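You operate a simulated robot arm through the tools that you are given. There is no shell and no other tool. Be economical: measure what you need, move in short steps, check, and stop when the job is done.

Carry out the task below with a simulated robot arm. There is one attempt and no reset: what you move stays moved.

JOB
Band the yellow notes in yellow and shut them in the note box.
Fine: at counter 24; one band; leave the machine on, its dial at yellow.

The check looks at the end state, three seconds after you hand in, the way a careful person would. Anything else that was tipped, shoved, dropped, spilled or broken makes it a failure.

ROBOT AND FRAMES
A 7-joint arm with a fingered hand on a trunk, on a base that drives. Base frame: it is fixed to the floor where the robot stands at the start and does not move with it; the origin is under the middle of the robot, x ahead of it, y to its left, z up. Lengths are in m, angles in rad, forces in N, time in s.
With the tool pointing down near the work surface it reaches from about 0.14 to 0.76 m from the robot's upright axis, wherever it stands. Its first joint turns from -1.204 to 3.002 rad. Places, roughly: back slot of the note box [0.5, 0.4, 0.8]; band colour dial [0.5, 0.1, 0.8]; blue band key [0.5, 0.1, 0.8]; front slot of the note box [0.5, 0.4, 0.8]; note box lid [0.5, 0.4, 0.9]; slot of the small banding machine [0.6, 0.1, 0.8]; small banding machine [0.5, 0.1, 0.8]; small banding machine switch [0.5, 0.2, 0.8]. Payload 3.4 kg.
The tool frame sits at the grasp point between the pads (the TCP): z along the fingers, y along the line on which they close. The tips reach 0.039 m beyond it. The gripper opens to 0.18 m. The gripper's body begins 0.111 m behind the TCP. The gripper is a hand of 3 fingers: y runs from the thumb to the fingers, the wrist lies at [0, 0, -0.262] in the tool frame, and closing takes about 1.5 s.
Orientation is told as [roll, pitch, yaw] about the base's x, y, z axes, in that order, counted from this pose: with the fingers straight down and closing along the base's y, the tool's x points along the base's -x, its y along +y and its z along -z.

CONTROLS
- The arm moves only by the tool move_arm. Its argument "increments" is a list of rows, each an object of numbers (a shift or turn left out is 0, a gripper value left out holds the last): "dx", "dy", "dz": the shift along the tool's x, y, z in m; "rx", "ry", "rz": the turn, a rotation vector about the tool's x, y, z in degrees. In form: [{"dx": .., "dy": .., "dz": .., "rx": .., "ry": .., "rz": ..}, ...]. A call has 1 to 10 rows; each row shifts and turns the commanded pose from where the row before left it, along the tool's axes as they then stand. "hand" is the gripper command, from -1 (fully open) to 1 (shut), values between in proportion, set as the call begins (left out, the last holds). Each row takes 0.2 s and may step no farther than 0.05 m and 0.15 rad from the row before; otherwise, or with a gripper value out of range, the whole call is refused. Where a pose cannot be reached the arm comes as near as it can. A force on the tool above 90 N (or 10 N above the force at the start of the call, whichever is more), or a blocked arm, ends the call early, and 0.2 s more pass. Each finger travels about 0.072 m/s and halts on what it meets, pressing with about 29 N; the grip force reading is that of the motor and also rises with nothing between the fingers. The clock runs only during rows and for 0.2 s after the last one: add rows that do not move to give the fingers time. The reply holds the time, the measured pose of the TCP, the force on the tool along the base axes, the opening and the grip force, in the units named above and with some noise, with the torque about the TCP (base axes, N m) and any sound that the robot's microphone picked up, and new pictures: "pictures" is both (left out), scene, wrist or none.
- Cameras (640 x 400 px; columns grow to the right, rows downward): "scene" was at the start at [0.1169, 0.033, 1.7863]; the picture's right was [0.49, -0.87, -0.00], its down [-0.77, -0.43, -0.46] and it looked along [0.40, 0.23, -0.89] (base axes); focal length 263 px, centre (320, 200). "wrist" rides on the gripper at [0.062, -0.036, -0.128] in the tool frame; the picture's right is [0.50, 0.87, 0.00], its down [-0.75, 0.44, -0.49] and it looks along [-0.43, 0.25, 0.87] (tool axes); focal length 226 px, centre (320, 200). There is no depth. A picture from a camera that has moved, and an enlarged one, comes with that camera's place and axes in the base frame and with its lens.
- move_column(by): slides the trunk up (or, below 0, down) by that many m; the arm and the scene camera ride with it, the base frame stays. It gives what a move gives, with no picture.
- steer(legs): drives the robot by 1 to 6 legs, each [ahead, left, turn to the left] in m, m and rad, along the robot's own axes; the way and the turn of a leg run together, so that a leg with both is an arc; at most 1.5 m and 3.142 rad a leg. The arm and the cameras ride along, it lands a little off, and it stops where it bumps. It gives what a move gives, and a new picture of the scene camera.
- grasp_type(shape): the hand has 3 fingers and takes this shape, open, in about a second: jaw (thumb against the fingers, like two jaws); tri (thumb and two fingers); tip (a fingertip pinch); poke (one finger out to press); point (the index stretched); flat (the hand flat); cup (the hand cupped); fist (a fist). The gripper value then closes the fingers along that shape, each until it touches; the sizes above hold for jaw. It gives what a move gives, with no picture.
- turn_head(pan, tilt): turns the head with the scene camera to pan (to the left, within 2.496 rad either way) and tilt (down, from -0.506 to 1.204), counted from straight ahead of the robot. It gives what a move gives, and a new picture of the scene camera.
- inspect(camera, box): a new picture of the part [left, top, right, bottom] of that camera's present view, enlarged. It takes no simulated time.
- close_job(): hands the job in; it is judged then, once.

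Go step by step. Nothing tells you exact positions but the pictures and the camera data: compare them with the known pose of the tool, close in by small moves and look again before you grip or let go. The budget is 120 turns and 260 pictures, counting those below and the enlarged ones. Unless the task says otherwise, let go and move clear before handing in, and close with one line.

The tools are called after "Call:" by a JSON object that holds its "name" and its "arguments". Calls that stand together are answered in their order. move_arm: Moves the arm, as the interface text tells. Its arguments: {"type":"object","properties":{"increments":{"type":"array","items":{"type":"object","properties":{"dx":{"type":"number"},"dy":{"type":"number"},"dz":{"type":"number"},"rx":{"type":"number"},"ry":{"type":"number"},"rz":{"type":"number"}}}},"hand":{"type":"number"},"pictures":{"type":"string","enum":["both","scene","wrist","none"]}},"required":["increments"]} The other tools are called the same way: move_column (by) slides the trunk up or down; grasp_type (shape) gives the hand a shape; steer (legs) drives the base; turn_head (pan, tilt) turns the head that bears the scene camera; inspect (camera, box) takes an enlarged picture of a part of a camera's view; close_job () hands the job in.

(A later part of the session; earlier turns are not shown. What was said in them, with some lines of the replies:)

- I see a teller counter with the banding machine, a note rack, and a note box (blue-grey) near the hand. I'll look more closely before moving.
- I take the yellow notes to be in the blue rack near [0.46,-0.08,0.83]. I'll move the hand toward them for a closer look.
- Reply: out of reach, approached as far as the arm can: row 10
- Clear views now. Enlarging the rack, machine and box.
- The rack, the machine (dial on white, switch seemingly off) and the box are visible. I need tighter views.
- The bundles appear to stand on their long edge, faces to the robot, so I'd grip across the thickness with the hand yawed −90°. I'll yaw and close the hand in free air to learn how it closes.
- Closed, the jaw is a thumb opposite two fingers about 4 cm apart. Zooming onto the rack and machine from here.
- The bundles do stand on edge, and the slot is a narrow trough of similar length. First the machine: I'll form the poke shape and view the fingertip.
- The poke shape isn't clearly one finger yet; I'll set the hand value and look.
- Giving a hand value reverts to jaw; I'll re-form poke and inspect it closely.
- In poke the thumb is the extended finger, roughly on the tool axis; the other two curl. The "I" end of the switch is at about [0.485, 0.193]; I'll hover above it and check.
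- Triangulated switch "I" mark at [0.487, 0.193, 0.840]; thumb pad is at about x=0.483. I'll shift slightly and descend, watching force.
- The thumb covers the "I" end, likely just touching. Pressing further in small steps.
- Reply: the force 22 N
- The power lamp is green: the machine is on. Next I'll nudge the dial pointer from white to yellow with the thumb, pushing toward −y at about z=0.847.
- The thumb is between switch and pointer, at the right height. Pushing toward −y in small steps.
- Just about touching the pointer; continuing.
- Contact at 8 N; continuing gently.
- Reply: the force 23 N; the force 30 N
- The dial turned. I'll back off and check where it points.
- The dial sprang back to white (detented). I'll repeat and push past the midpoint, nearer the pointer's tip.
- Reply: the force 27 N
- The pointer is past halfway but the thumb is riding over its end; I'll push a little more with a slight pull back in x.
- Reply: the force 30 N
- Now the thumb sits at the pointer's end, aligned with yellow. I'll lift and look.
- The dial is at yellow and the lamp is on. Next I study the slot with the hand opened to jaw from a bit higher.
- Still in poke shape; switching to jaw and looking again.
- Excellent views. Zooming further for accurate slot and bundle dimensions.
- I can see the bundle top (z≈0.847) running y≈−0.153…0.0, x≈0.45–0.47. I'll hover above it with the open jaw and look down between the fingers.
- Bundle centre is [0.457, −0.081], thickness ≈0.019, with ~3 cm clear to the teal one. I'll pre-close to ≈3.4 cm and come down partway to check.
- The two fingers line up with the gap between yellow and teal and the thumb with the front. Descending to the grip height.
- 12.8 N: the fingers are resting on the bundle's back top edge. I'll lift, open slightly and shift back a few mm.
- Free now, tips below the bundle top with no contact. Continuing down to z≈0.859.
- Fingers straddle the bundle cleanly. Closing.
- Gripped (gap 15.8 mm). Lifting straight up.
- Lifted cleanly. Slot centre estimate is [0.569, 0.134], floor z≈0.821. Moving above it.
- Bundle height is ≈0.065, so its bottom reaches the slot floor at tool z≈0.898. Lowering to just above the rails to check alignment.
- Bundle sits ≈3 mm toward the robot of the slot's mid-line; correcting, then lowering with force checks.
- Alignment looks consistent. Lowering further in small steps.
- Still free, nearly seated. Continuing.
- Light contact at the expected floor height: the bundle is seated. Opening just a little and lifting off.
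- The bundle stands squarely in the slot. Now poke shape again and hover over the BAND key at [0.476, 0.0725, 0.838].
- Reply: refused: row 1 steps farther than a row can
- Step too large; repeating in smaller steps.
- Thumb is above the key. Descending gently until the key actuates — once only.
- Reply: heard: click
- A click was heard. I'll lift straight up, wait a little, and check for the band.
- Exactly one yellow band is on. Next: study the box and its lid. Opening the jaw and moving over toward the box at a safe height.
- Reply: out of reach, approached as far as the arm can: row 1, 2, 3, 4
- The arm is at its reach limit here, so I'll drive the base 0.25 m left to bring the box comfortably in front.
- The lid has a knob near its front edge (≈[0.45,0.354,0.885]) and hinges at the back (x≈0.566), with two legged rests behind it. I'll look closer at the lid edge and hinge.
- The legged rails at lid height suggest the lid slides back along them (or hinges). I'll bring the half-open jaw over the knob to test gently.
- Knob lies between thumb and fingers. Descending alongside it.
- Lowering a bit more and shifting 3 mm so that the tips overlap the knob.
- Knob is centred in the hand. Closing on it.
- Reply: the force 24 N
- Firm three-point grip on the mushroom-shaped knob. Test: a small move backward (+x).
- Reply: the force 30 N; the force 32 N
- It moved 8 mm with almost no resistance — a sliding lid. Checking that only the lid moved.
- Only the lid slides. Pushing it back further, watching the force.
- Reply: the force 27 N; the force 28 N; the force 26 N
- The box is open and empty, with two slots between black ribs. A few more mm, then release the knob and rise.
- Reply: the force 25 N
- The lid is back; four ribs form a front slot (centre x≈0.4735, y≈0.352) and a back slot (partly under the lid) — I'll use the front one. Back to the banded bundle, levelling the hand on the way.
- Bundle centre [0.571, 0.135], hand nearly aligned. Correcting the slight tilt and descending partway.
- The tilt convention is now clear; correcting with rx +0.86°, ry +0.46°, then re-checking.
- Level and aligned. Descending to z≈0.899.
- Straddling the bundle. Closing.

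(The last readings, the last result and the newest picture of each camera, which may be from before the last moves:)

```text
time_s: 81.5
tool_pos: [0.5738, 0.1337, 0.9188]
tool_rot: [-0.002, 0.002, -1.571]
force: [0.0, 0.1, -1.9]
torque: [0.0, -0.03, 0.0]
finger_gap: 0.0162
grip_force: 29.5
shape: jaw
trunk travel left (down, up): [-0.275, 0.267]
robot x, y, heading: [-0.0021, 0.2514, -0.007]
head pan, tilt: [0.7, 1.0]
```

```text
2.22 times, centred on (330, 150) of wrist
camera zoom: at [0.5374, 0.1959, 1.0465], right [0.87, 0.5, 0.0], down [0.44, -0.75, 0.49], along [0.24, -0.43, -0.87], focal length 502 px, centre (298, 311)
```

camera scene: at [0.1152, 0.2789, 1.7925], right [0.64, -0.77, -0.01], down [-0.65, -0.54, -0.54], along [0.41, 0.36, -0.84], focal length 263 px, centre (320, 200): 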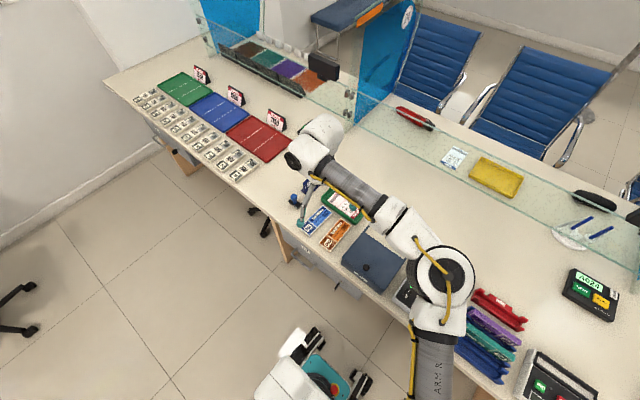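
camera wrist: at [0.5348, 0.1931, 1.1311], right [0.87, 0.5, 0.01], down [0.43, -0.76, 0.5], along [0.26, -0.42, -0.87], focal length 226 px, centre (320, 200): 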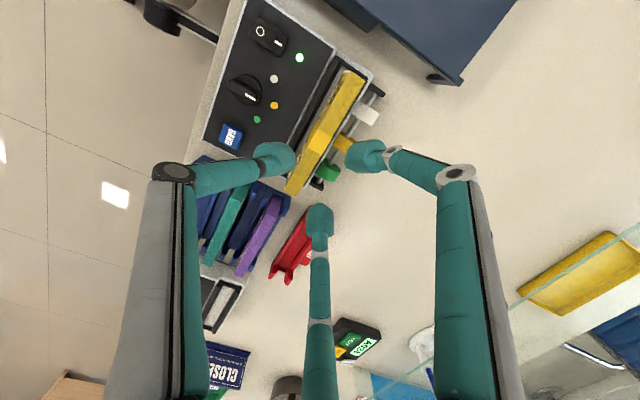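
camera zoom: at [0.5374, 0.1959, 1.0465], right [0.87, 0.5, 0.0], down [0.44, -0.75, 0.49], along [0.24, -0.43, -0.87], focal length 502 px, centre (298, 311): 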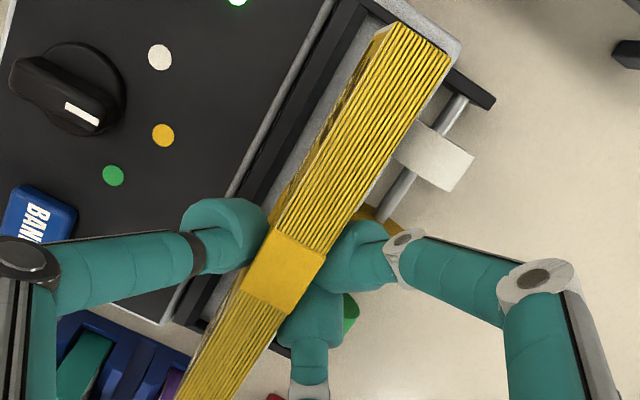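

Gripped and lifting with its band. Carrying it above the box's front slot.

Call:
{"name": "move_arm", "arguments": {"increments": [{"dz": -0.03}, {"dz": -0.035}, {"dz": -0.035}, {"dx": 0.044, "dy": -0.019}, {"dx": 0.044, "dy": -0.019}, {"dx": 0.044, "dy": -0.019}, {"dx": 0.044, "dy": -0.019}, {"dx": 0.044, "dy": -0.019}, {}], "pictures": "both"}}

Call:
{"name": "inspect", "arguments": {"camera": "wrist", "box": [230, 40, 430, 280]}}

Call:
{"name": "inspect", "arguments": {"camera": "scene", "box": [330, 210, 450, 300]}}

```text
time_s: 83.5
tool_pos: [0.4771, 0.3544, 1.0194]
tool_rot: [-0.003, 0.003, -1.571]
force: [-0.3, -0.1, -1.5]
torque: [0.02, -0.03, -0.01]
finger_gap: 0.0162
grip_force: 28.8
shape: jaw
trunk travel left (down, up): [-0.275, 0.267]
robot x, y, heading: [-0.0028, 0.2484, -0.006]
head pan, tilt: [0.7, 1.0]
camera scene: at [0.1159, 0.2939, 1.7921], right [0.64, -0.77, 0.0], down [-0.65, -0.54, -0.54], along [0.41, 0.35, -0.84], focal length 263 px, centre (320, 200)
camera wrist: at [0.4428, 0.4154, 1.1476], right [0.87, 0.5, 0.0], down [0.44, -0.75, 0.49], along [0.24, -0.43, -0.87], focal length 226 px, centre (320, 200)
```

scene: 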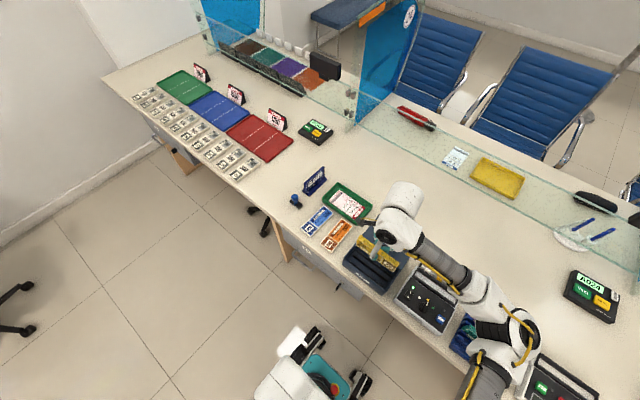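
wrist: 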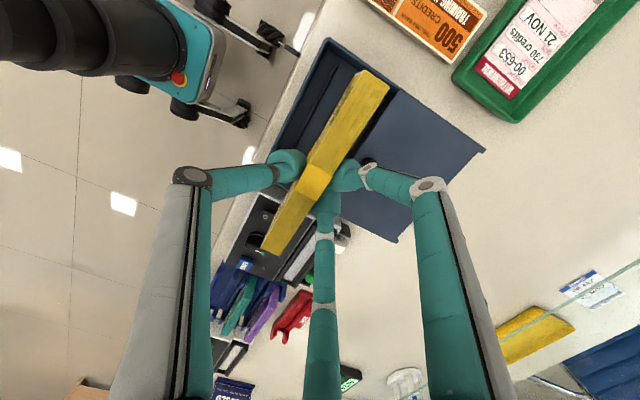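

```text
1.67 times, centred on (330, 160) of wrist
camera zoom: at [0.4428, 0.4154, 1.1476], right [0.87, 0.5, 0.0], down [0.44, -0.75, 0.49], along [0.24, -0.43, -0.87], focal length 377 px, centre (303, 267)
```

zoom: 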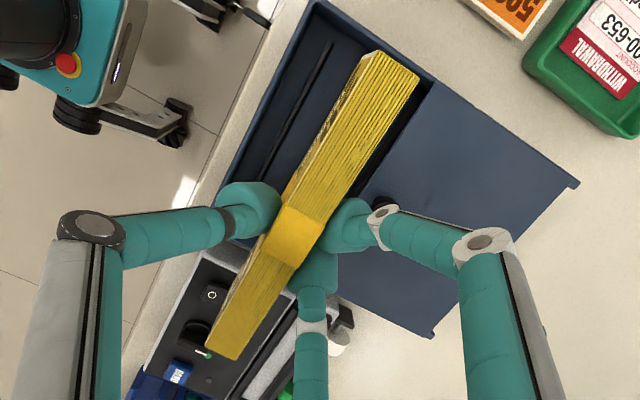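

```text
4.44 times, centred on (390, 255) of scene
camera zoom: at [0.1159, 0.2939, 1.7921], right [0.64, -0.77, 0.0], down [-0.65, -0.54, -0.54], along [0.41, 0.35, -0.84], focal length 1170 px, centre (9, -44)
```

zoom: 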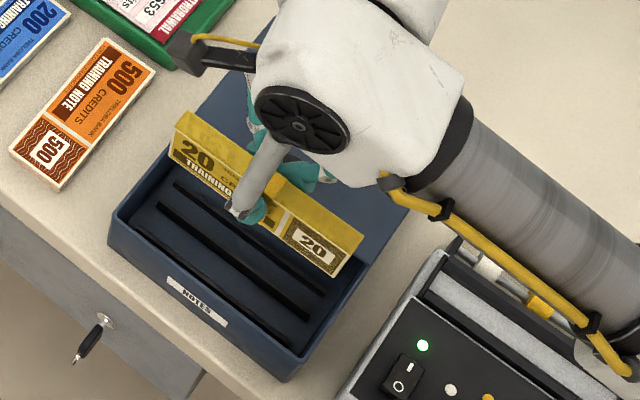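

Slot centre refined to [0.475, 0.356]; the bundle centre is 6 mm toward the robot from the tool axis, so I target tool [0.481, 0.357]. Lowering to just above the rim.

Call:
{"name": "move_arm", "arguments": {"increments": [{"dx": 0.0025, "dy": 0.004}, {"dz": 0.03}, {"dz": 0.03}, {}], "pictures": "none"}}

Call:
{"name": "inspect", "arguments": {"camera": "wrist", "box": [230, 40, 430, 240]}}

Call:
{"name": "inspect", "arguments": {"camera": "scene", "box": [335, 220, 425, 300]}}

```text
time_s: 84.5
tool_pos: [0.4821, 0.3555, 0.9585]
tool_rot: [-0.003, 0.001, -1.571]
force: [0.0, -0.2, -0.7]
torque: [0.01, 0.02, -0.01]
finger_gap: 0.0162
grip_force: 29.5
shape: jaw
trunk travel left (down, up): [-0.275, 0.267]
robot x, y, heading: [-0.0019, 0.2486, 0.005]
head pan, tilt: [0.7, 1.0]
```

```text
2.00 times, centred on (330, 140) of wrist
camera zoom: at [0.4464, 0.4171, 1.0868], right [0.87, 0.5, 0.0], down [0.44, -0.75, 0.49], along [0.24, -0.43, -0.87], focal length 452 px, centre (300, 320)
```

zoom: 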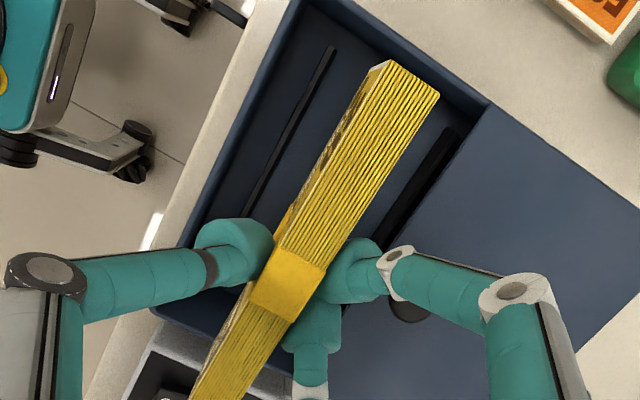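

```text
5.00 times, centred on (380, 260) of scene
camera zoom: at [0.1154, 0.2925, 1.7922], right [0.64, -0.77, 0.0], down [-0.65, -0.54, -0.54], along [0.41, 0.35, -0.84], focal length 1316 px, centre (20, -100)
```

zoom: 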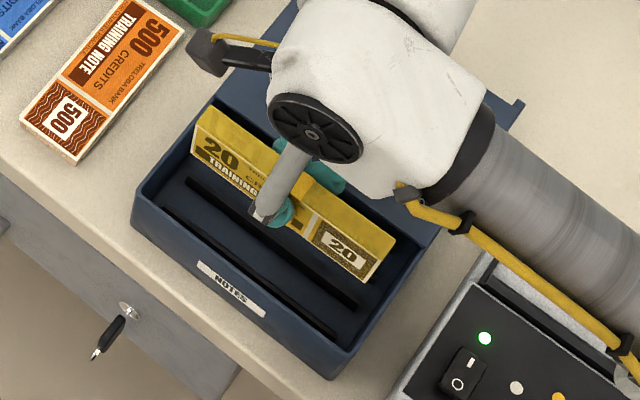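

Alignment good within ~2 mm; small correction and lowering into the box.

Call:
{"name": "move_arm", "arguments": {"increments": [{"dx": 0.001, "dy": -0.0025}, {"dz": 0.015}, {"dz": 0.015}, {"dz": 0.01}, {}], "pictures": "none"}}

Call:
{"name": "inspect", "arguments": {"camera": "wrist", "box": [230, 40, 430, 240]}}

Call:
{"name": "inspect", "arguments": {"camera": "scene", "box": [335, 220, 425, 300]}}

```text
time_s: 85.7
tool_pos: [0.4787, 0.3567, 0.9203]
tool_rot: [0.0, 0.003, -1.572]
force: [0.0, -0.2, -0.9]
torque: [-0.02, -0.02, 0.0]
finger_gap: 0.0161
grip_force: 29.1
shape: jaw
trunk travel left (down, up): [-0.275, 0.267]
robot x, y, heading: [-0.0036, 0.2503, -0.002]
head pan, tilt: [0.7, 1.0]
```

```text
2.00 times, centred on (330, 140) of wrist
camera zoom: at [0.4434, 0.4191, 1.0473], right [0.87, 0.5, 0.0], down [0.44, -0.75, 0.49], along [0.24, -0.43, -0.87], focal length 452 px, centre (300, 320)
```

zoom: 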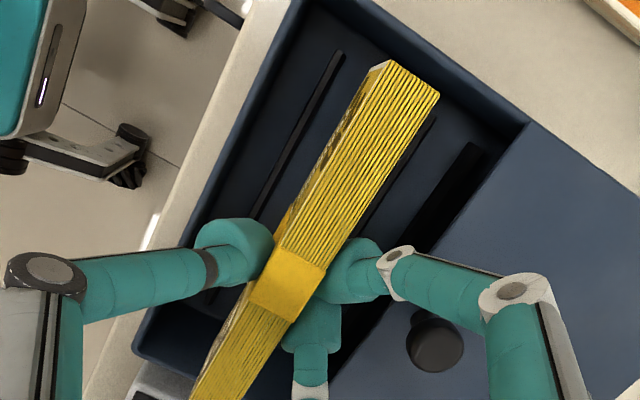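

```text
5.00 times, centred on (380, 260) of scene
camera zoom: at [0.1154, 0.2925, 1.7922], right [0.64, -0.77, 0.0], down [-0.65, -0.54, -0.54], along [0.41, 0.35, -0.84], focal length 1316 px, centre (20, -100)
```

zoom: 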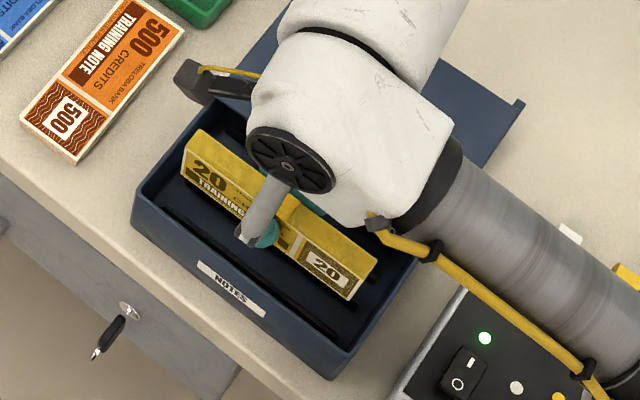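

Call:
{"name": "move_arm", "arguments": {"increments": [{"dz": 0.012}, {"dz": 0.012}, {"dz": 0.008}, {}], "pictures": "none"}}

Call:
{"name": "inspect", "arguments": {"camera": "wrist", "box": [230, 40, 430, 240]}}

Call:
{"name": "inspect", "arguments": {"camera": "scene", "box": [335, 220, 425, 300]}}

```text
time_s: 86.7
tool_pos: [0.4791, 0.3574, 0.8886]
tool_rot: [-0.003, 0.001, -1.571]
force: [0.0, -0.2, -1.4]
torque: [-0.02, -0.07, 0.0]
finger_gap: 0.0161
grip_force: 29.4
shape: jaw
trunk travel left (down, up): [-0.275, 0.267]
robot x, y, heading: [-0.0011, 0.2502, 0.001]
head pan, tilt: [0.7, 1.0]
```

```text
2.00 times, centred on (330, 140) of wrist
camera zoom: at [0.4436, 0.4193, 1.0156], right [0.87, 0.5, 0.0], down [0.44, -0.75, 0.49], along [0.24, -0.43, -0.87], focal length 452 px, centre (300, 320)
```

zoom: 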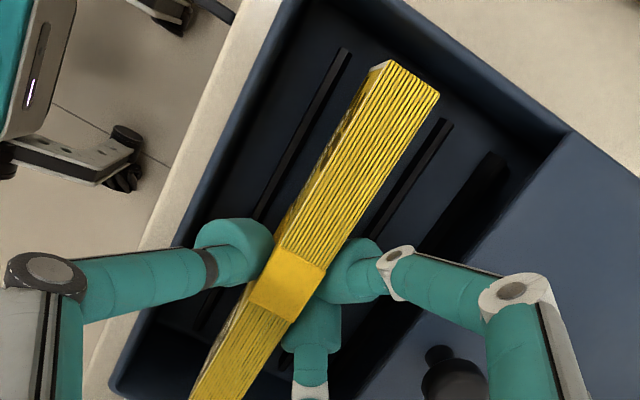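

```text
5.00 times, centred on (380, 260) of scene
camera zoom: at [0.1154, 0.2925, 1.7922], right [0.64, -0.77, 0.0], down [-0.65, -0.54, -0.54], along [0.41, 0.35, -0.84], focal length 1316 px, centre (20, -100)
```

zoom: 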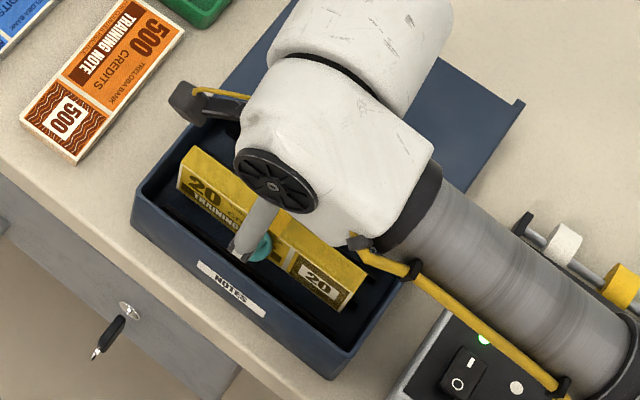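

Aligned between ribs 1 and 2. Final lowering to contact.

Call:
{"name": "move_arm", "arguments": {"increments": [{"dz": 0.005}, {}], "pictures": "none"}}

Call:
{"name": "move_arm", "arguments": {"increments": [{"dz": 0.005}, {}], "pictures": "none"}}

Call:
{"name": "move_arm", "arguments": {"increments": [{"dz": 0.003}, {}], "pictures": "none"}}

```text
time_s: 87.3
tool_pos: [0.479, 0.3564, 0.8827]
tool_rot: [-0.001, 0.002, -1.572]
force: [-0.5, -0.9, -1.0]
torque: [-0.03, 0.02, 0.0]
finger_gap: 0.016
grip_force: 29.0
shape: jaw
trunk travel left (down, up): [-0.275, 0.267]
robot x, y, heading: [0.0011, 0.2462, 0.002]
head pan, tilt: [0.7, 1.0]
```

```text
time_s: 87.9
tool_pos: [0.4781, 0.3571, 0.8786]
tool_rot: [-0.003, 0.002, -1.57]
force: [-0.4, 0.0, -0.7]
torque: [-0.03, -0.02, -0.01]
finger_gap: 0.016
grip_force: 29.0
shape: jaw
trunk travel left (down, up): [-0.275, 0.267]
robot x, y, heading: [-0.001, 0.248, -0.002]
head pan, tilt: [0.7, 1.0]
```

```text
time_s: 88.5
tool_pos: [0.4795, 0.3573, 0.8752]
tool_rot: [-0.003, 0.001, -1.571]
force: [-0.5, 0.7, -1.7]
torque: [-0.01, 0.0, -0.03]
finger_gap: 0.016
grip_force: 29.0
shape: jaw
trunk travel left (down, up): [-0.275, 0.267]
robot x, y, heading: [-0.0001, 0.25, -0.001]
head pan, tilt: [0.7, 1.0]
```

Call:
{"name": "move_arm", "arguments": {"increments": [{"dz": 0.003}, {}], "pictures": "none"}}

Call:
{"name": "move_arm", "arguments": {"increments": [{"dz": 0.003}, {}], "pictures": "none"}}

Call:
{"name": "inspect", "arguments": {"camera": "wrist", "box": [230, 40, 430, 240]}}

```text
time_s: 89.1
tool_pos: [0.4789, 0.3566, 0.8715]
tool_rot: [-0.002, 0.004, -1.571]
force: [0.0, 0.1, -1.4]
torque: [-0.03, 0.04, 0.0]
finger_gap: 0.016
grip_force: 29.1
shape: jaw
trunk travel left (down, up): [-0.275, 0.267]
robot x, y, heading: [0.0008, 0.2464, -0.003]
head pan, tilt: [0.7, 1.0]
```

```text
time_s: 89.7
tool_pos: [0.478, 0.3567, 0.8696]
tool_rot: [-0.001, 0.003, -1.572]
force: [-1.6, 0.0, 0.6]
torque: [-0.01, 0.11, -0.02]
finger_gap: 0.0161
grip_force: 29.2
shape: jaw
trunk travel left (down, up): [-0.275, 0.267]
robot x, y, heading: [0.0002, 0.2499, -0.001]
head pan, tilt: [0.7, 1.0]
```

```text
2.00 times, centred on (330, 140) of wrist
camera zoom: at [0.4437, 0.4194, 0.9969], right [0.87, 0.5, 0.0], down [0.44, -0.75, 0.49], along [0.24, -0.43, -0.87], focal length 452 px, centre (300, 320)
```

zoom: 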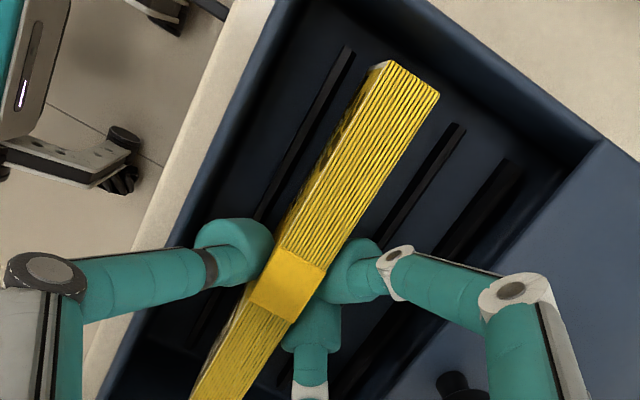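

Call:
{"name": "move_arm", "arguments": {"increments": [{"dz": 0.002}, {}], "pictures": "none"}}

Call:
{"name": "move_arm", "arguments": {"increments": [{"dz": 0.002}, {}], "pictures": "none"}}

```text
time_s: 90.3
tool_pos: [0.4786, 0.357, 0.8664]
tool_rot: [-0.003, 0.001, -1.57]
force: [-1.1, 0.4, -2.0]
torque: [-0.05, 0.07, -0.02]
finger_gap: 0.0159
grip_force: 28.8
shape: jaw
trunk travel left (down, up): [-0.275, 0.267]
robot x, y, heading: [0.0013, 0.2497, 0.004]
head pan, tilt: [0.7, 1.0]
```

```text
time_s: 90.9
tool_pos: [0.4792, 0.3575, 0.8649]
tool_rot: [-0.003, 0.001, -1.572]
force: [-0.7, -1.1, -1.1]
torque: [-0.03, 0.11, 0.0]
finger_gap: 0.0162
grip_force: 29.6
shape: jaw
trunk travel left (down, up): [-0.275, 0.267]
robot x, y, heading: [-0.0014, 0.2461, 0.003]
head pan, tilt: [0.7, 1.0]
```

The bundle's foot lightly touches the rear rib; shifting 1.5 mm forward and continuing down.

Call:
{"name": "move_arm", "arguments": {"increments": [{"dy": -0.0015}, {"dz": 0.002}, {}], "pictures": "none"}}

Call:
{"name": "move_arm", "arguments": {"increments": [{"dz": 0.003}, {}], "pictures": "none"}}

Call:
{"name": "move_arm", "arguments": {"increments": [{"dz": 0.003}, {}], "pictures": "none"}}

Call:
{"name": "inspect", "arguments": {"camera": "scene", "box": [335, 220, 425, 300]}}

```text
time_s: 91.7
tool_pos: [0.4777, 0.3576, 0.8633]
tool_rot: [0.0, 0.004, -1.571]
force: [0.4, -0.6, -0.3]
torque: [0.02, -0.05, 0.05]
finger_gap: 0.0163
grip_force: 28.5
shape: jaw
trunk travel left (down, up): [-0.275, 0.267]
robot x, y, heading: [0.0012, 0.2455, -0.003]
head pan, tilt: [0.7, 1.0]
```

```text
time_s: 92.3
tool_pos: [0.478, 0.3573, 0.8628]
tool_rot: [-0.001, 0.003, -1.571]
force: [2.4, -1.2, 13.3]
torque: [-0.02, 0.01, -0.01]
finger_gap: 0.0162
grip_force: 29.0
shape: jaw
trunk travel left (down, up): [-0.275, 0.267]
robot x, y, heading: [-0.0006, 0.2504, -0.008]
head pan, tilt: [0.7, 1.0]
```

```text
time_s: 92.9
tool_pos: [0.477, 0.3569, 0.8597]
tool_rot: [0.002, 0.004, -1.572]
force: [4.6, 0.9, 29.2]
torque: [0.05, -0.06, 0.01]
finger_gap: 0.0173
grip_force: 28.7
shape: jaw
trunk travel left (down, up): [-0.275, 0.267]
robot x, y, heading: [-0.0017, 0.2468, -0.003]
head pan, tilt: [0.7, 1.0]
```

```text
5.00 times, centred on (380, 260) of scene
camera zoom: at [0.1108, 0.2912, 1.7929], right [0.64, -0.77, 0.0], down [-0.65, -0.54, -0.54], along [0.41, 0.35, -0.84], focal length 1316 px, centre (20, -100)
```

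zoom: 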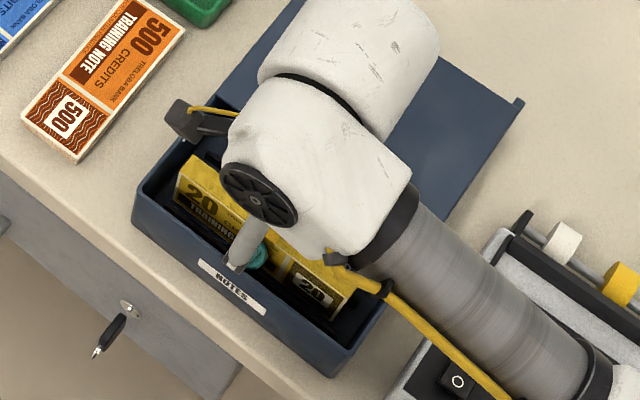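

Firm floor contact at z≈0.863. Relieving pressure, then opening a little.

Call:
{"name": "move_arm", "arguments": {"increments": [{"dz": -0.004}, {}], "pictures": "none"}}

Call:
{"name": "move_arm", "arguments": {"increments": [{}, {}, {}], "hand": 0.62, "pictures": "none"}}

Call:
{"name": "inspect", "arguments": {"camera": "wrist", "box": [230, 40, 430, 240]}}

```text
time_s: 93.5
tool_pos: [0.4772, 0.3559, 0.8607]
tool_rot: [-0.002, -0.002, -1.57]
force: [2.8, 0.9, 14.6]
torque: [0.08, -0.08, -0.02]
finger_gap: 0.0174
grip_force: 29.4
shape: jaw
trunk travel left (down, up): [-0.275, 0.267]
robot x, y, heading: [0.0058, 0.2469, -0.002]
head pan, tilt: [0.7, 1.0]
```

```text
time_s: 94.3
tool_pos: [0.477, 0.3571, 0.8604]
tool_rot: [-0.004, -0.001, -1.57]
force: [0.0, 0.2, -1.0]
torque: [0.01, -0.01, -0.01]
finger_gap: 0.0339
grip_force: 0.0
shape: jaw
trunk travel left (down, up): [-0.275, 0.267]
robot x, y, heading: [0.0016, 0.2464, -0.001]
head pan, tilt: [0.7, 1.0]
```

```text
2.00 times, centred on (330, 140) of wrist
camera zoom: at [0.4424, 0.4192, 0.9877], right [0.87, 0.5, 0.0], down [0.44, -0.75, 0.49], along [0.24, -0.43, -0.87], focal length 452 px, centre (300, 320)
```

zoom: 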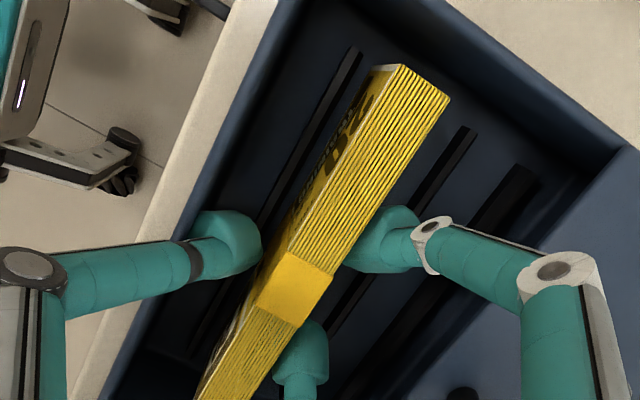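

Released; the bundle stands in the slot. Lifting slowly straight up.

Call:
{"name": "move_arm", "arguments": {"increments": [{"dz": -0.008}], "pictures": "none"}}

Call:
{"name": "move_arm", "arguments": {"increments": [{"dz": -0.015}, {"dz": -0.02}, {"dz": -0.03}, {"dz": -0.03}, {}], "pictures": "none"}}

Call:
{"name": "inspect", "arguments": {"camera": "wrist", "box": [230, 40, 430, 240]}}

Call:
{"name": "inspect", "arguments": {"camera": "scene", "box": [335, 220, 425, 300]}}

```text
time_s: 94.7
tool_pos: [0.4765, 0.3561, 0.8694]
tool_rot: [-0.003, 0.0, -1.57]
force: [0.4, 0.6, -0.5]
torque: [0.0, -0.02, -0.03]
finger_gap: 0.0338
grip_force: 0.0
shape: jaw
trunk travel left (down, up): [-0.275, 0.267]
robot x, y, heading: [-0.0005, 0.2439, -0.005]
head pan, tilt: [0.7, 1.0]
```

```text
time_s: 95.9
tool_pos: [0.4775, 0.3583, 0.9639]
tool_rot: [-0.003, 0.003, -1.57]
force: [0.1, 0.3, 0.5]
torque: [-0.03, 0.01, 0.01]
finger_gap: 0.0342
grip_force: 0.0
shape: jaw
trunk travel left (down, up): [-0.275, 0.267]
robot x, y, heading: [0.0034, 0.2518, -0.004]
head pan, tilt: [0.7, 1.0]
```

```text
2.00 times, centred on (330, 140) of wrist
camera zoom: at [0.4425, 0.4198, 1.0915], right [0.87, 0.5, 0.0], down [0.44, -0.75, 0.49], along [0.24, -0.43, -0.87], focal length 452 px, centre (300, 320)
```

zoom: 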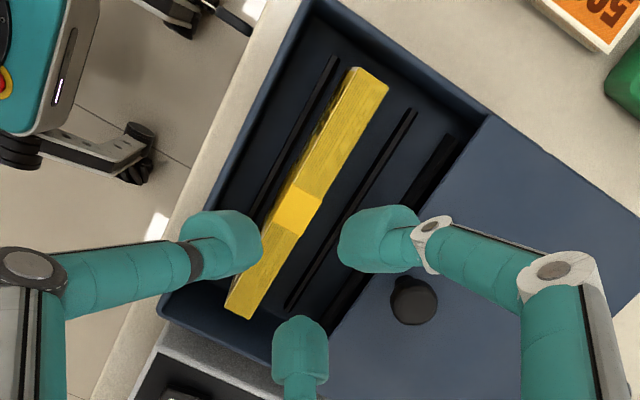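

```text
5.00 times, centred on (380, 260) of scene
camera zoom: at [0.1157, 0.2926, 1.7921], right [0.64, -0.77, 0.0], down [-0.65, -0.54, -0.54], along [0.41, 0.35, -0.84], focal length 1316 px, centre (20, -100)
```

zoom: 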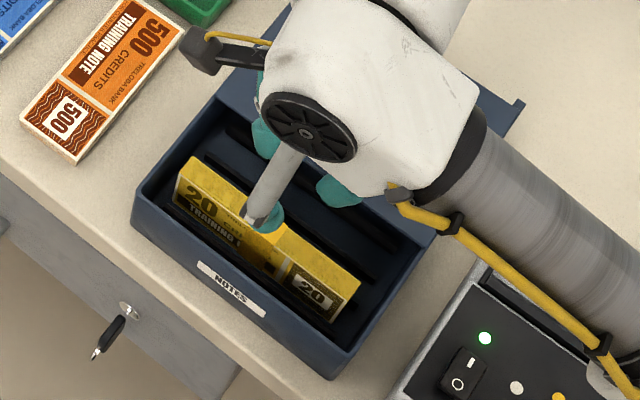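

The banded bundle stands properly in the front slot. Now to the knob to close the lid.

Call:
{"name": "move_arm", "arguments": {"increments": [{"dy": 0.025, "dx": -0.003}, {"dy": 0.025, "dx": -0.002}, {"dy": 0.023}, {}, {}], "hand": 0.3, "pictures": "none"}}

Call:
{"name": "inspect", "arguments": {"camera": "wrist", "box": [230, 80, 430, 250]}}

```text
time_s: 97.1
tool_pos: [0.5507, 0.3514, 0.9635]
tool_rot: [-0.003, 0.002, -1.572]
force: [-0.1, 0.2, -1.0]
torque: [0.03, -0.01, -0.01]
finger_gap: 0.0624
grip_force: 0.0
shape: jaw
trunk travel left (down, up): [-0.275, 0.267]
robot x, y, heading: [0.0018, 0.2509, -0.004]
head pan, tilt: [0.7, 1.0]
```

```text
2.35 times, centred on (330, 165) of wrist
camera zoom: at [0.5155, 0.4137, 1.0913], right [0.87, 0.5, 0.0], down [0.44, -0.75, 0.49], along [0.24, -0.43, -0.87], focal length 532 px, centre (296, 282)
```

zoom: 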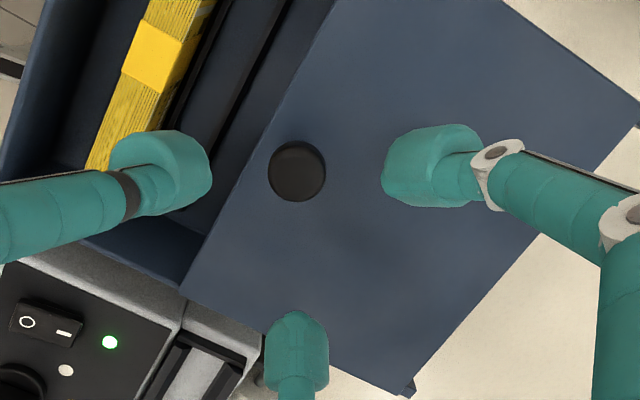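

Aligned. Descending, then gripping the knob.

Call:
{"name": "move_arm", "arguments": {"increments": [{"dz": 0.03}, {"dz": 0.02}, {"dz": 0.01}, {}], "pictures": "none"}}

Call:
{"name": "move_arm", "arguments": {"increments": [{}, {}, {}, {}, {}], "hand": 1, "pictures": "none"}}

Call:
{"name": "move_arm", "arguments": {"increments": [{"dy": -0.005, "dz": 0.001}, {"dy": -0.01}, {"dy": -0.01}, {}], "pictures": "none"}}

Call:
{"name": "inspect", "arguments": {"camera": "wrist", "box": [190, 40, 450, 260]}}

```text
time_s: 98.1
tool_pos: [0.55, 0.3514, 0.9036]
tool_rot: [-0.001, 0.002, -1.571]
force: [0.6, -0.2, -0.3]
torque: [-0.04, 0.01, 0.03]
finger_gap: 0.0627
grip_force: 0.1
shape: jaw
trunk travel left (down, up): [-0.275, 0.267]
robot x, y, heading: [0.0006, 0.249, -0.004]
head pan, tilt: [0.7, 1.0]
```

```text
time_s: 99.3
tool_pos: [0.5507, 0.351, 0.9001]
tool_rot: [-0.005, 0.0, -1.572]
force: [-0.4, -0.9, -20.1]
torque: [-0.09, -0.02, 0.01]
finger_gap: 0.0116
grip_force: 28.8
shape: jaw
trunk travel left (down, up): [-0.275, 0.267]
robot x, y, heading: [-0.0, 0.2507, -0.004]
head pan, tilt: [0.7, 1.0]
```

```text
time_s: 100.3
tool_pos: [0.5253, 0.3509, 0.9011]
tool_rot: [-0.003, -0.001, -1.571]
force: [0.6, -2.8, -22.0]
torque: [-0.14, -0.01, 0.04]
finger_gap: 0.0112
grip_force: 29.1
shape: jaw
trunk travel left (down, up): [-0.275, 0.267]
robot x, y, heading: [0.0008, 0.2468, -0.003]
head pan, tilt: [0.7, 1.0]
```

```text
1.82 times, centred on (320, 150) of wrist
camera zoom: at [0.4907, 0.4136, 1.0289], right [0.87, 0.5, 0.0], down [0.44, -0.75, 0.49], along [0.24, -0.43, -0.87], focal length 411 px, centre (320, 291)
```

zoom: 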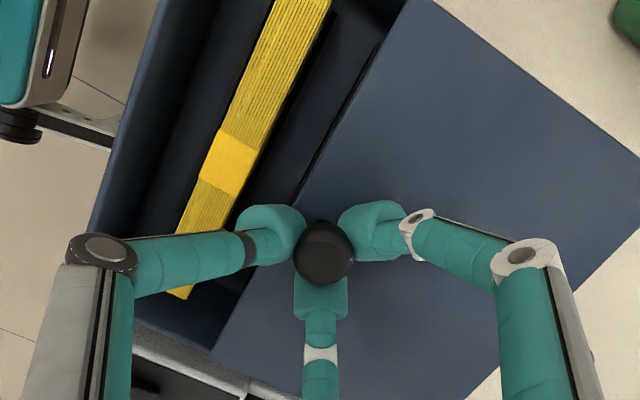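

Sliding smoothly. Continuing forward with force checks, especially over the bundle.

Call:
{"name": "move_arm", "arguments": {"increments": [{"dy": -0.008}, {"dy": -0.008}, {"dy": -0.008}], "pictures": "none"}}

Call:
{"name": "move_arm", "arguments": {"increments": [{"dy": -0.008}, {"dy": -0.008}, {"dy": -0.008}], "pictures": "none"}}

Call:
{"name": "move_arm", "arguments": {"increments": [{"dy": -0.008}, {"dy": -0.008}, {"dy": -0.005}, {}], "pictures": "none"}}

Call:
{"name": "inspect", "arguments": {"camera": "wrist", "box": [190, 40, 450, 260]}}

```text
time_s: 101.1
tool_pos: [0.5027, 0.3512, 0.9014]
tool_rot: [-0.003, 0.0, -1.57]
force: [0.1, -5.3, -25.4]
torque: [-0.24, -0.04, 0.05]
finger_gap: 0.0112
grip_force: 28.8
shape: jaw
trunk travel left (down, up): [-0.275, 0.267]
robot x, y, heading: [0.0036, 0.248, -0.004]
head pan, tilt: [0.7, 1.0]
```

```text
time_s: 101.9
tool_pos: [0.4779, 0.3521, 0.9018]
tool_rot: [-0.003, 0.0, -1.57]
force: [-0.7, -5.3, -26.5]
torque: [-0.23, -0.03, 0.04]
finger_gap: 0.0113
grip_force: 29.1
shape: jaw
trunk travel left (down, up): [-0.275, 0.267]
robot x, y, heading: [-0.002, 0.2486, 0.0]
head pan, tilt: [0.7, 1.0]
```

```text
time_s: 102.9
tool_pos: [0.4582, 0.3511, 0.9022]
tool_rot: [-0.004, 0.0, -1.571]
force: [0.9, -6.0, -27.7]
torque: [-0.24, -0.03, 0.03]
finger_gap: 0.011
grip_force: 28.1
shape: jaw
trunk travel left (down, up): [-0.275, 0.267]
robot x, y, heading: [-0.0019, 0.2506, 0.001]
head pan, tilt: [0.7, 1.0]
```

```text
1.82 times, centred on (320, 150) of wrist
camera zoom: at [0.4225, 0.4138, 1.0292], right [0.87, 0.5, 0.0], down [0.44, -0.75, 0.49], along [0.24, -0.43, -0.87], focal length 411 px, centre (320, 291)
```

zoom: 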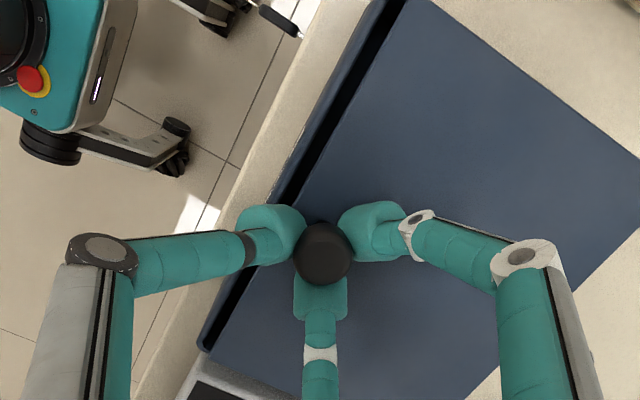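

About 7 mm left; closing in small steps until it meets its stop.

Call:
{"name": "move_arm", "arguments": {"increments": [{"dy": -0.004}, {}], "pictures": "none"}}

Call:
{"name": "move_arm", "arguments": {"increments": [{"dy": -0.003}, {}], "pictures": "none"}}

Call:
{"name": "move_arm", "arguments": {"increments": [{"dy": -0.002}, {}], "pictures": "none"}}

Call:
{"name": "inspect", "arguments": {"camera": "wrist", "box": [190, 40, 450, 260]}}

```text
time_s: 103.5
tool_pos: [0.4533, 0.3507, 0.9022]
tool_rot: [-0.004, 0.0, -1.571]
force: [0.3, -6.8, -29.8]
torque: [-0.26, -0.05, 0.06]
finger_gap: 0.0111
grip_force: 28.5
shape: jaw
trunk travel left (down, up): [-0.275, 0.267]
robot x, y, heading: [-0.0025, 0.2486, -0.001]
head pan, tilt: [0.7, 1.0]
```

```text
time_s: 104.1
tool_pos: [0.4493, 0.3516, 0.9016]
tool_rot: [-0.003, 0.001, -1.571]
force: [0.3, -5.1, -31.5]
torque: [-0.24, -0.04, 0.05]
finger_gap: 0.0113
grip_force: 28.6
shape: jaw
trunk travel left (down, up): [-0.275, 0.267]
robot x, y, heading: [-0.0014, 0.2474, -0.001]
head pan, tilt: [0.7, 1.0]
```

```text
time_s: 104.7
tool_pos: [0.4487, 0.3509, 0.9016]
tool_rot: [-0.004, 0.002, -1.57]
force: [1.2, -5.5, -32.2]
torque: [-0.21, -0.06, 0.06]
finger_gap: 0.0109
grip_force: 29.3
shape: jaw
trunk travel left (down, up): [-0.275, 0.267]
robot x, y, heading: [-0.0015, 0.2521, -0.001]
head pan, tilt: [0.7, 1.0]
```

```text
1.82 times, centred on (320, 150) of wrist
camera zoom: at [0.4139, 0.4138, 1.0295], right [0.87, 0.5, 0.0], down [0.44, -0.75, 0.49], along [0.24, -0.43, -0.87], focal length 411 px, centre (320, 291)
```

zoom: 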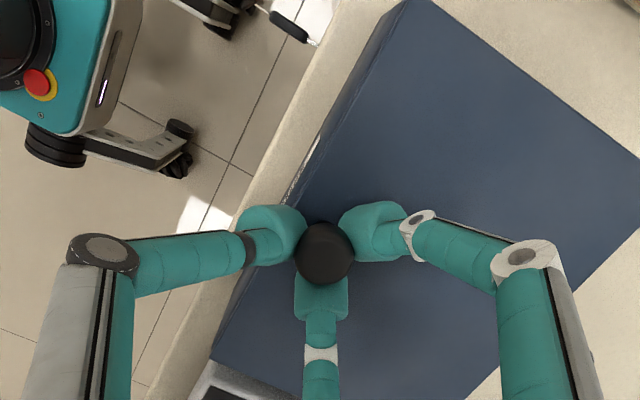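

It looks shut; one more small nudge to confirm the stop, then release.

Call:
{"name": "move_arm", "arguments": {"increments": [{"dy": -0.002}, {}], "pictures": "none"}}

Call:
{"name": "move_arm", "arguments": {"increments": [{}, {}, {}, {}], "hand": 0.3, "pictures": "none"}}

Call:
{"name": "move_arm", "arguments": {"increments": [{"dz": -0.03}, {"dz": -0.04}, {"dz": -0.04}, {"dz": -0.04, "dx": -0.03}, {"dx": -0.045}, {"dx": -0.045}, {"dx": -0.045}, {"dx": -0.045}], "pictures": "scene"}}

Call:
{"name": "inspect", "arguments": {"camera": "scene", "box": [330, 210, 450, 300]}}

Call:
{"name": "inspect", "arguments": {"camera": "scene", "box": [390, 240, 560, 390]}}

```text
time_s: 105.3
tool_pos: [0.4476, 0.3514, 0.9026]
tool_rot: [-0.005, 0.0, -1.573]
force: [6.0, -4.7, -31.4]
torque: [-0.21, -0.18, 0.08]
finger_gap: 0.0096
grip_force: 29.4
shape: jaw
trunk travel left (down, up): [-0.275, 0.267]
robot x, y, heading: [0.0014, 0.2451, -0.003]
head pan, tilt: [0.7, 1.0]
```

```text
time_s: 106.3
tool_pos: [0.4449, 0.3513, 0.9048]
tool_rot: [-0.002, 0.004, -1.571]
force: [-0.6, -0.8, -0.5]
torque: [0.0, 0.01, -0.01]
finger_gap: 0.0625
grip_force: 0.0
shape: jaw
trunk travel left (down, up): [-0.275, 0.267]
robot x, y, heading: [0.0029, 0.2498, -0.007]
head pan, tilt: [0.7, 1.0]
```

```text
time_s: 108.1
tool_pos: [0.4448, 0.1387, 1.0511]
tool_rot: [-0.004, 0.002, -1.569]
force: [-0.1, -0.4, 0.0]
torque: [-0.02, -0.01, -0.03]
finger_gap: 0.0629
grip_force: 0.0
shape: jaw
trunk travel left (down, up): [-0.275, 0.267]
robot x, y, heading: [-0.0006, 0.2474, 0.001]
head pan, tilt: [0.7, 1.0]
camera scene: at [0.1136, 0.2856, 1.7925], right [0.64, -0.77, -0.01], down [-0.65, -0.54, -0.54], along [0.41, 0.35, -0.84], focal length 263 px, centre (320, 200)
```

scene: 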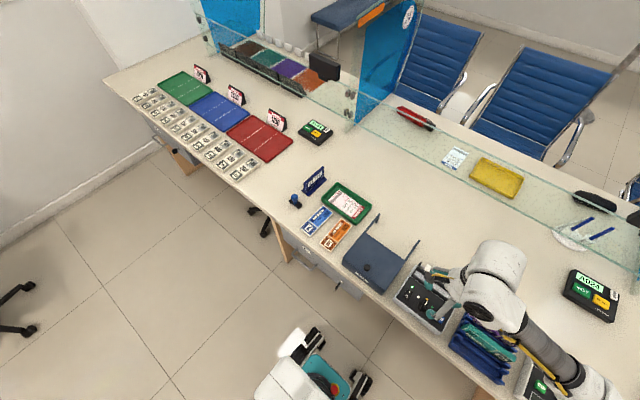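

```text
4.44 times, centred on (390, 255) of scene
camera zoom: at [0.1136, 0.2856, 1.7925], right [0.64, -0.77, -0.01], down [-0.65, -0.54, -0.54], along [0.41, 0.35, -0.84], focal length 1170 px, centre (9, -44)
```

zoom: 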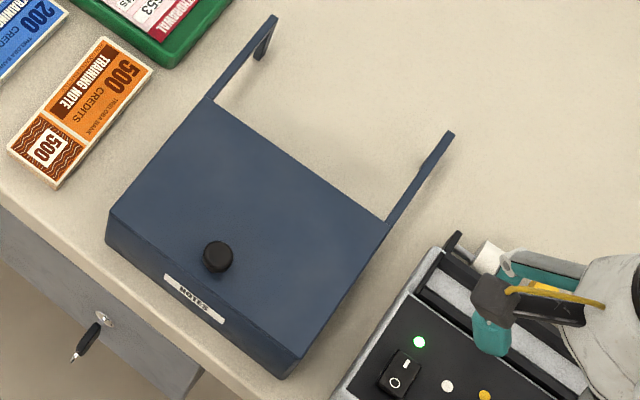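

```text
2.67 times, centred on (475, 315) of scene
camera zoom: at [0.1136, 0.2856, 1.7925], right [0.64, -0.77, -0.01], down [-0.65, -0.54, -0.54], along [0.41, 0.35, -0.84], focal length 702 px, centre (-93, -107)
```

zoom: 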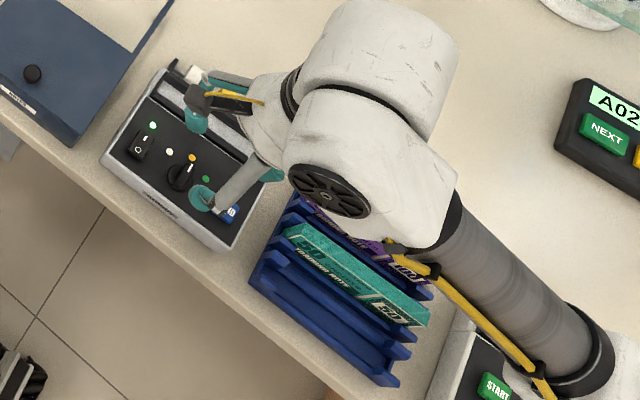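

The lid is flush and shut, the banded notes are inside, and the machine is on with its dial at yellow. The hand is clear of everything, so I'm handing in.

Call:
{"name": "close_job", "arguments": {}}

```text
The job is handed in.
```

The yellow notes have one yellow band and are shut in the front slot of the note box at counter 24; the banding machine is still on with its dial at yellow.
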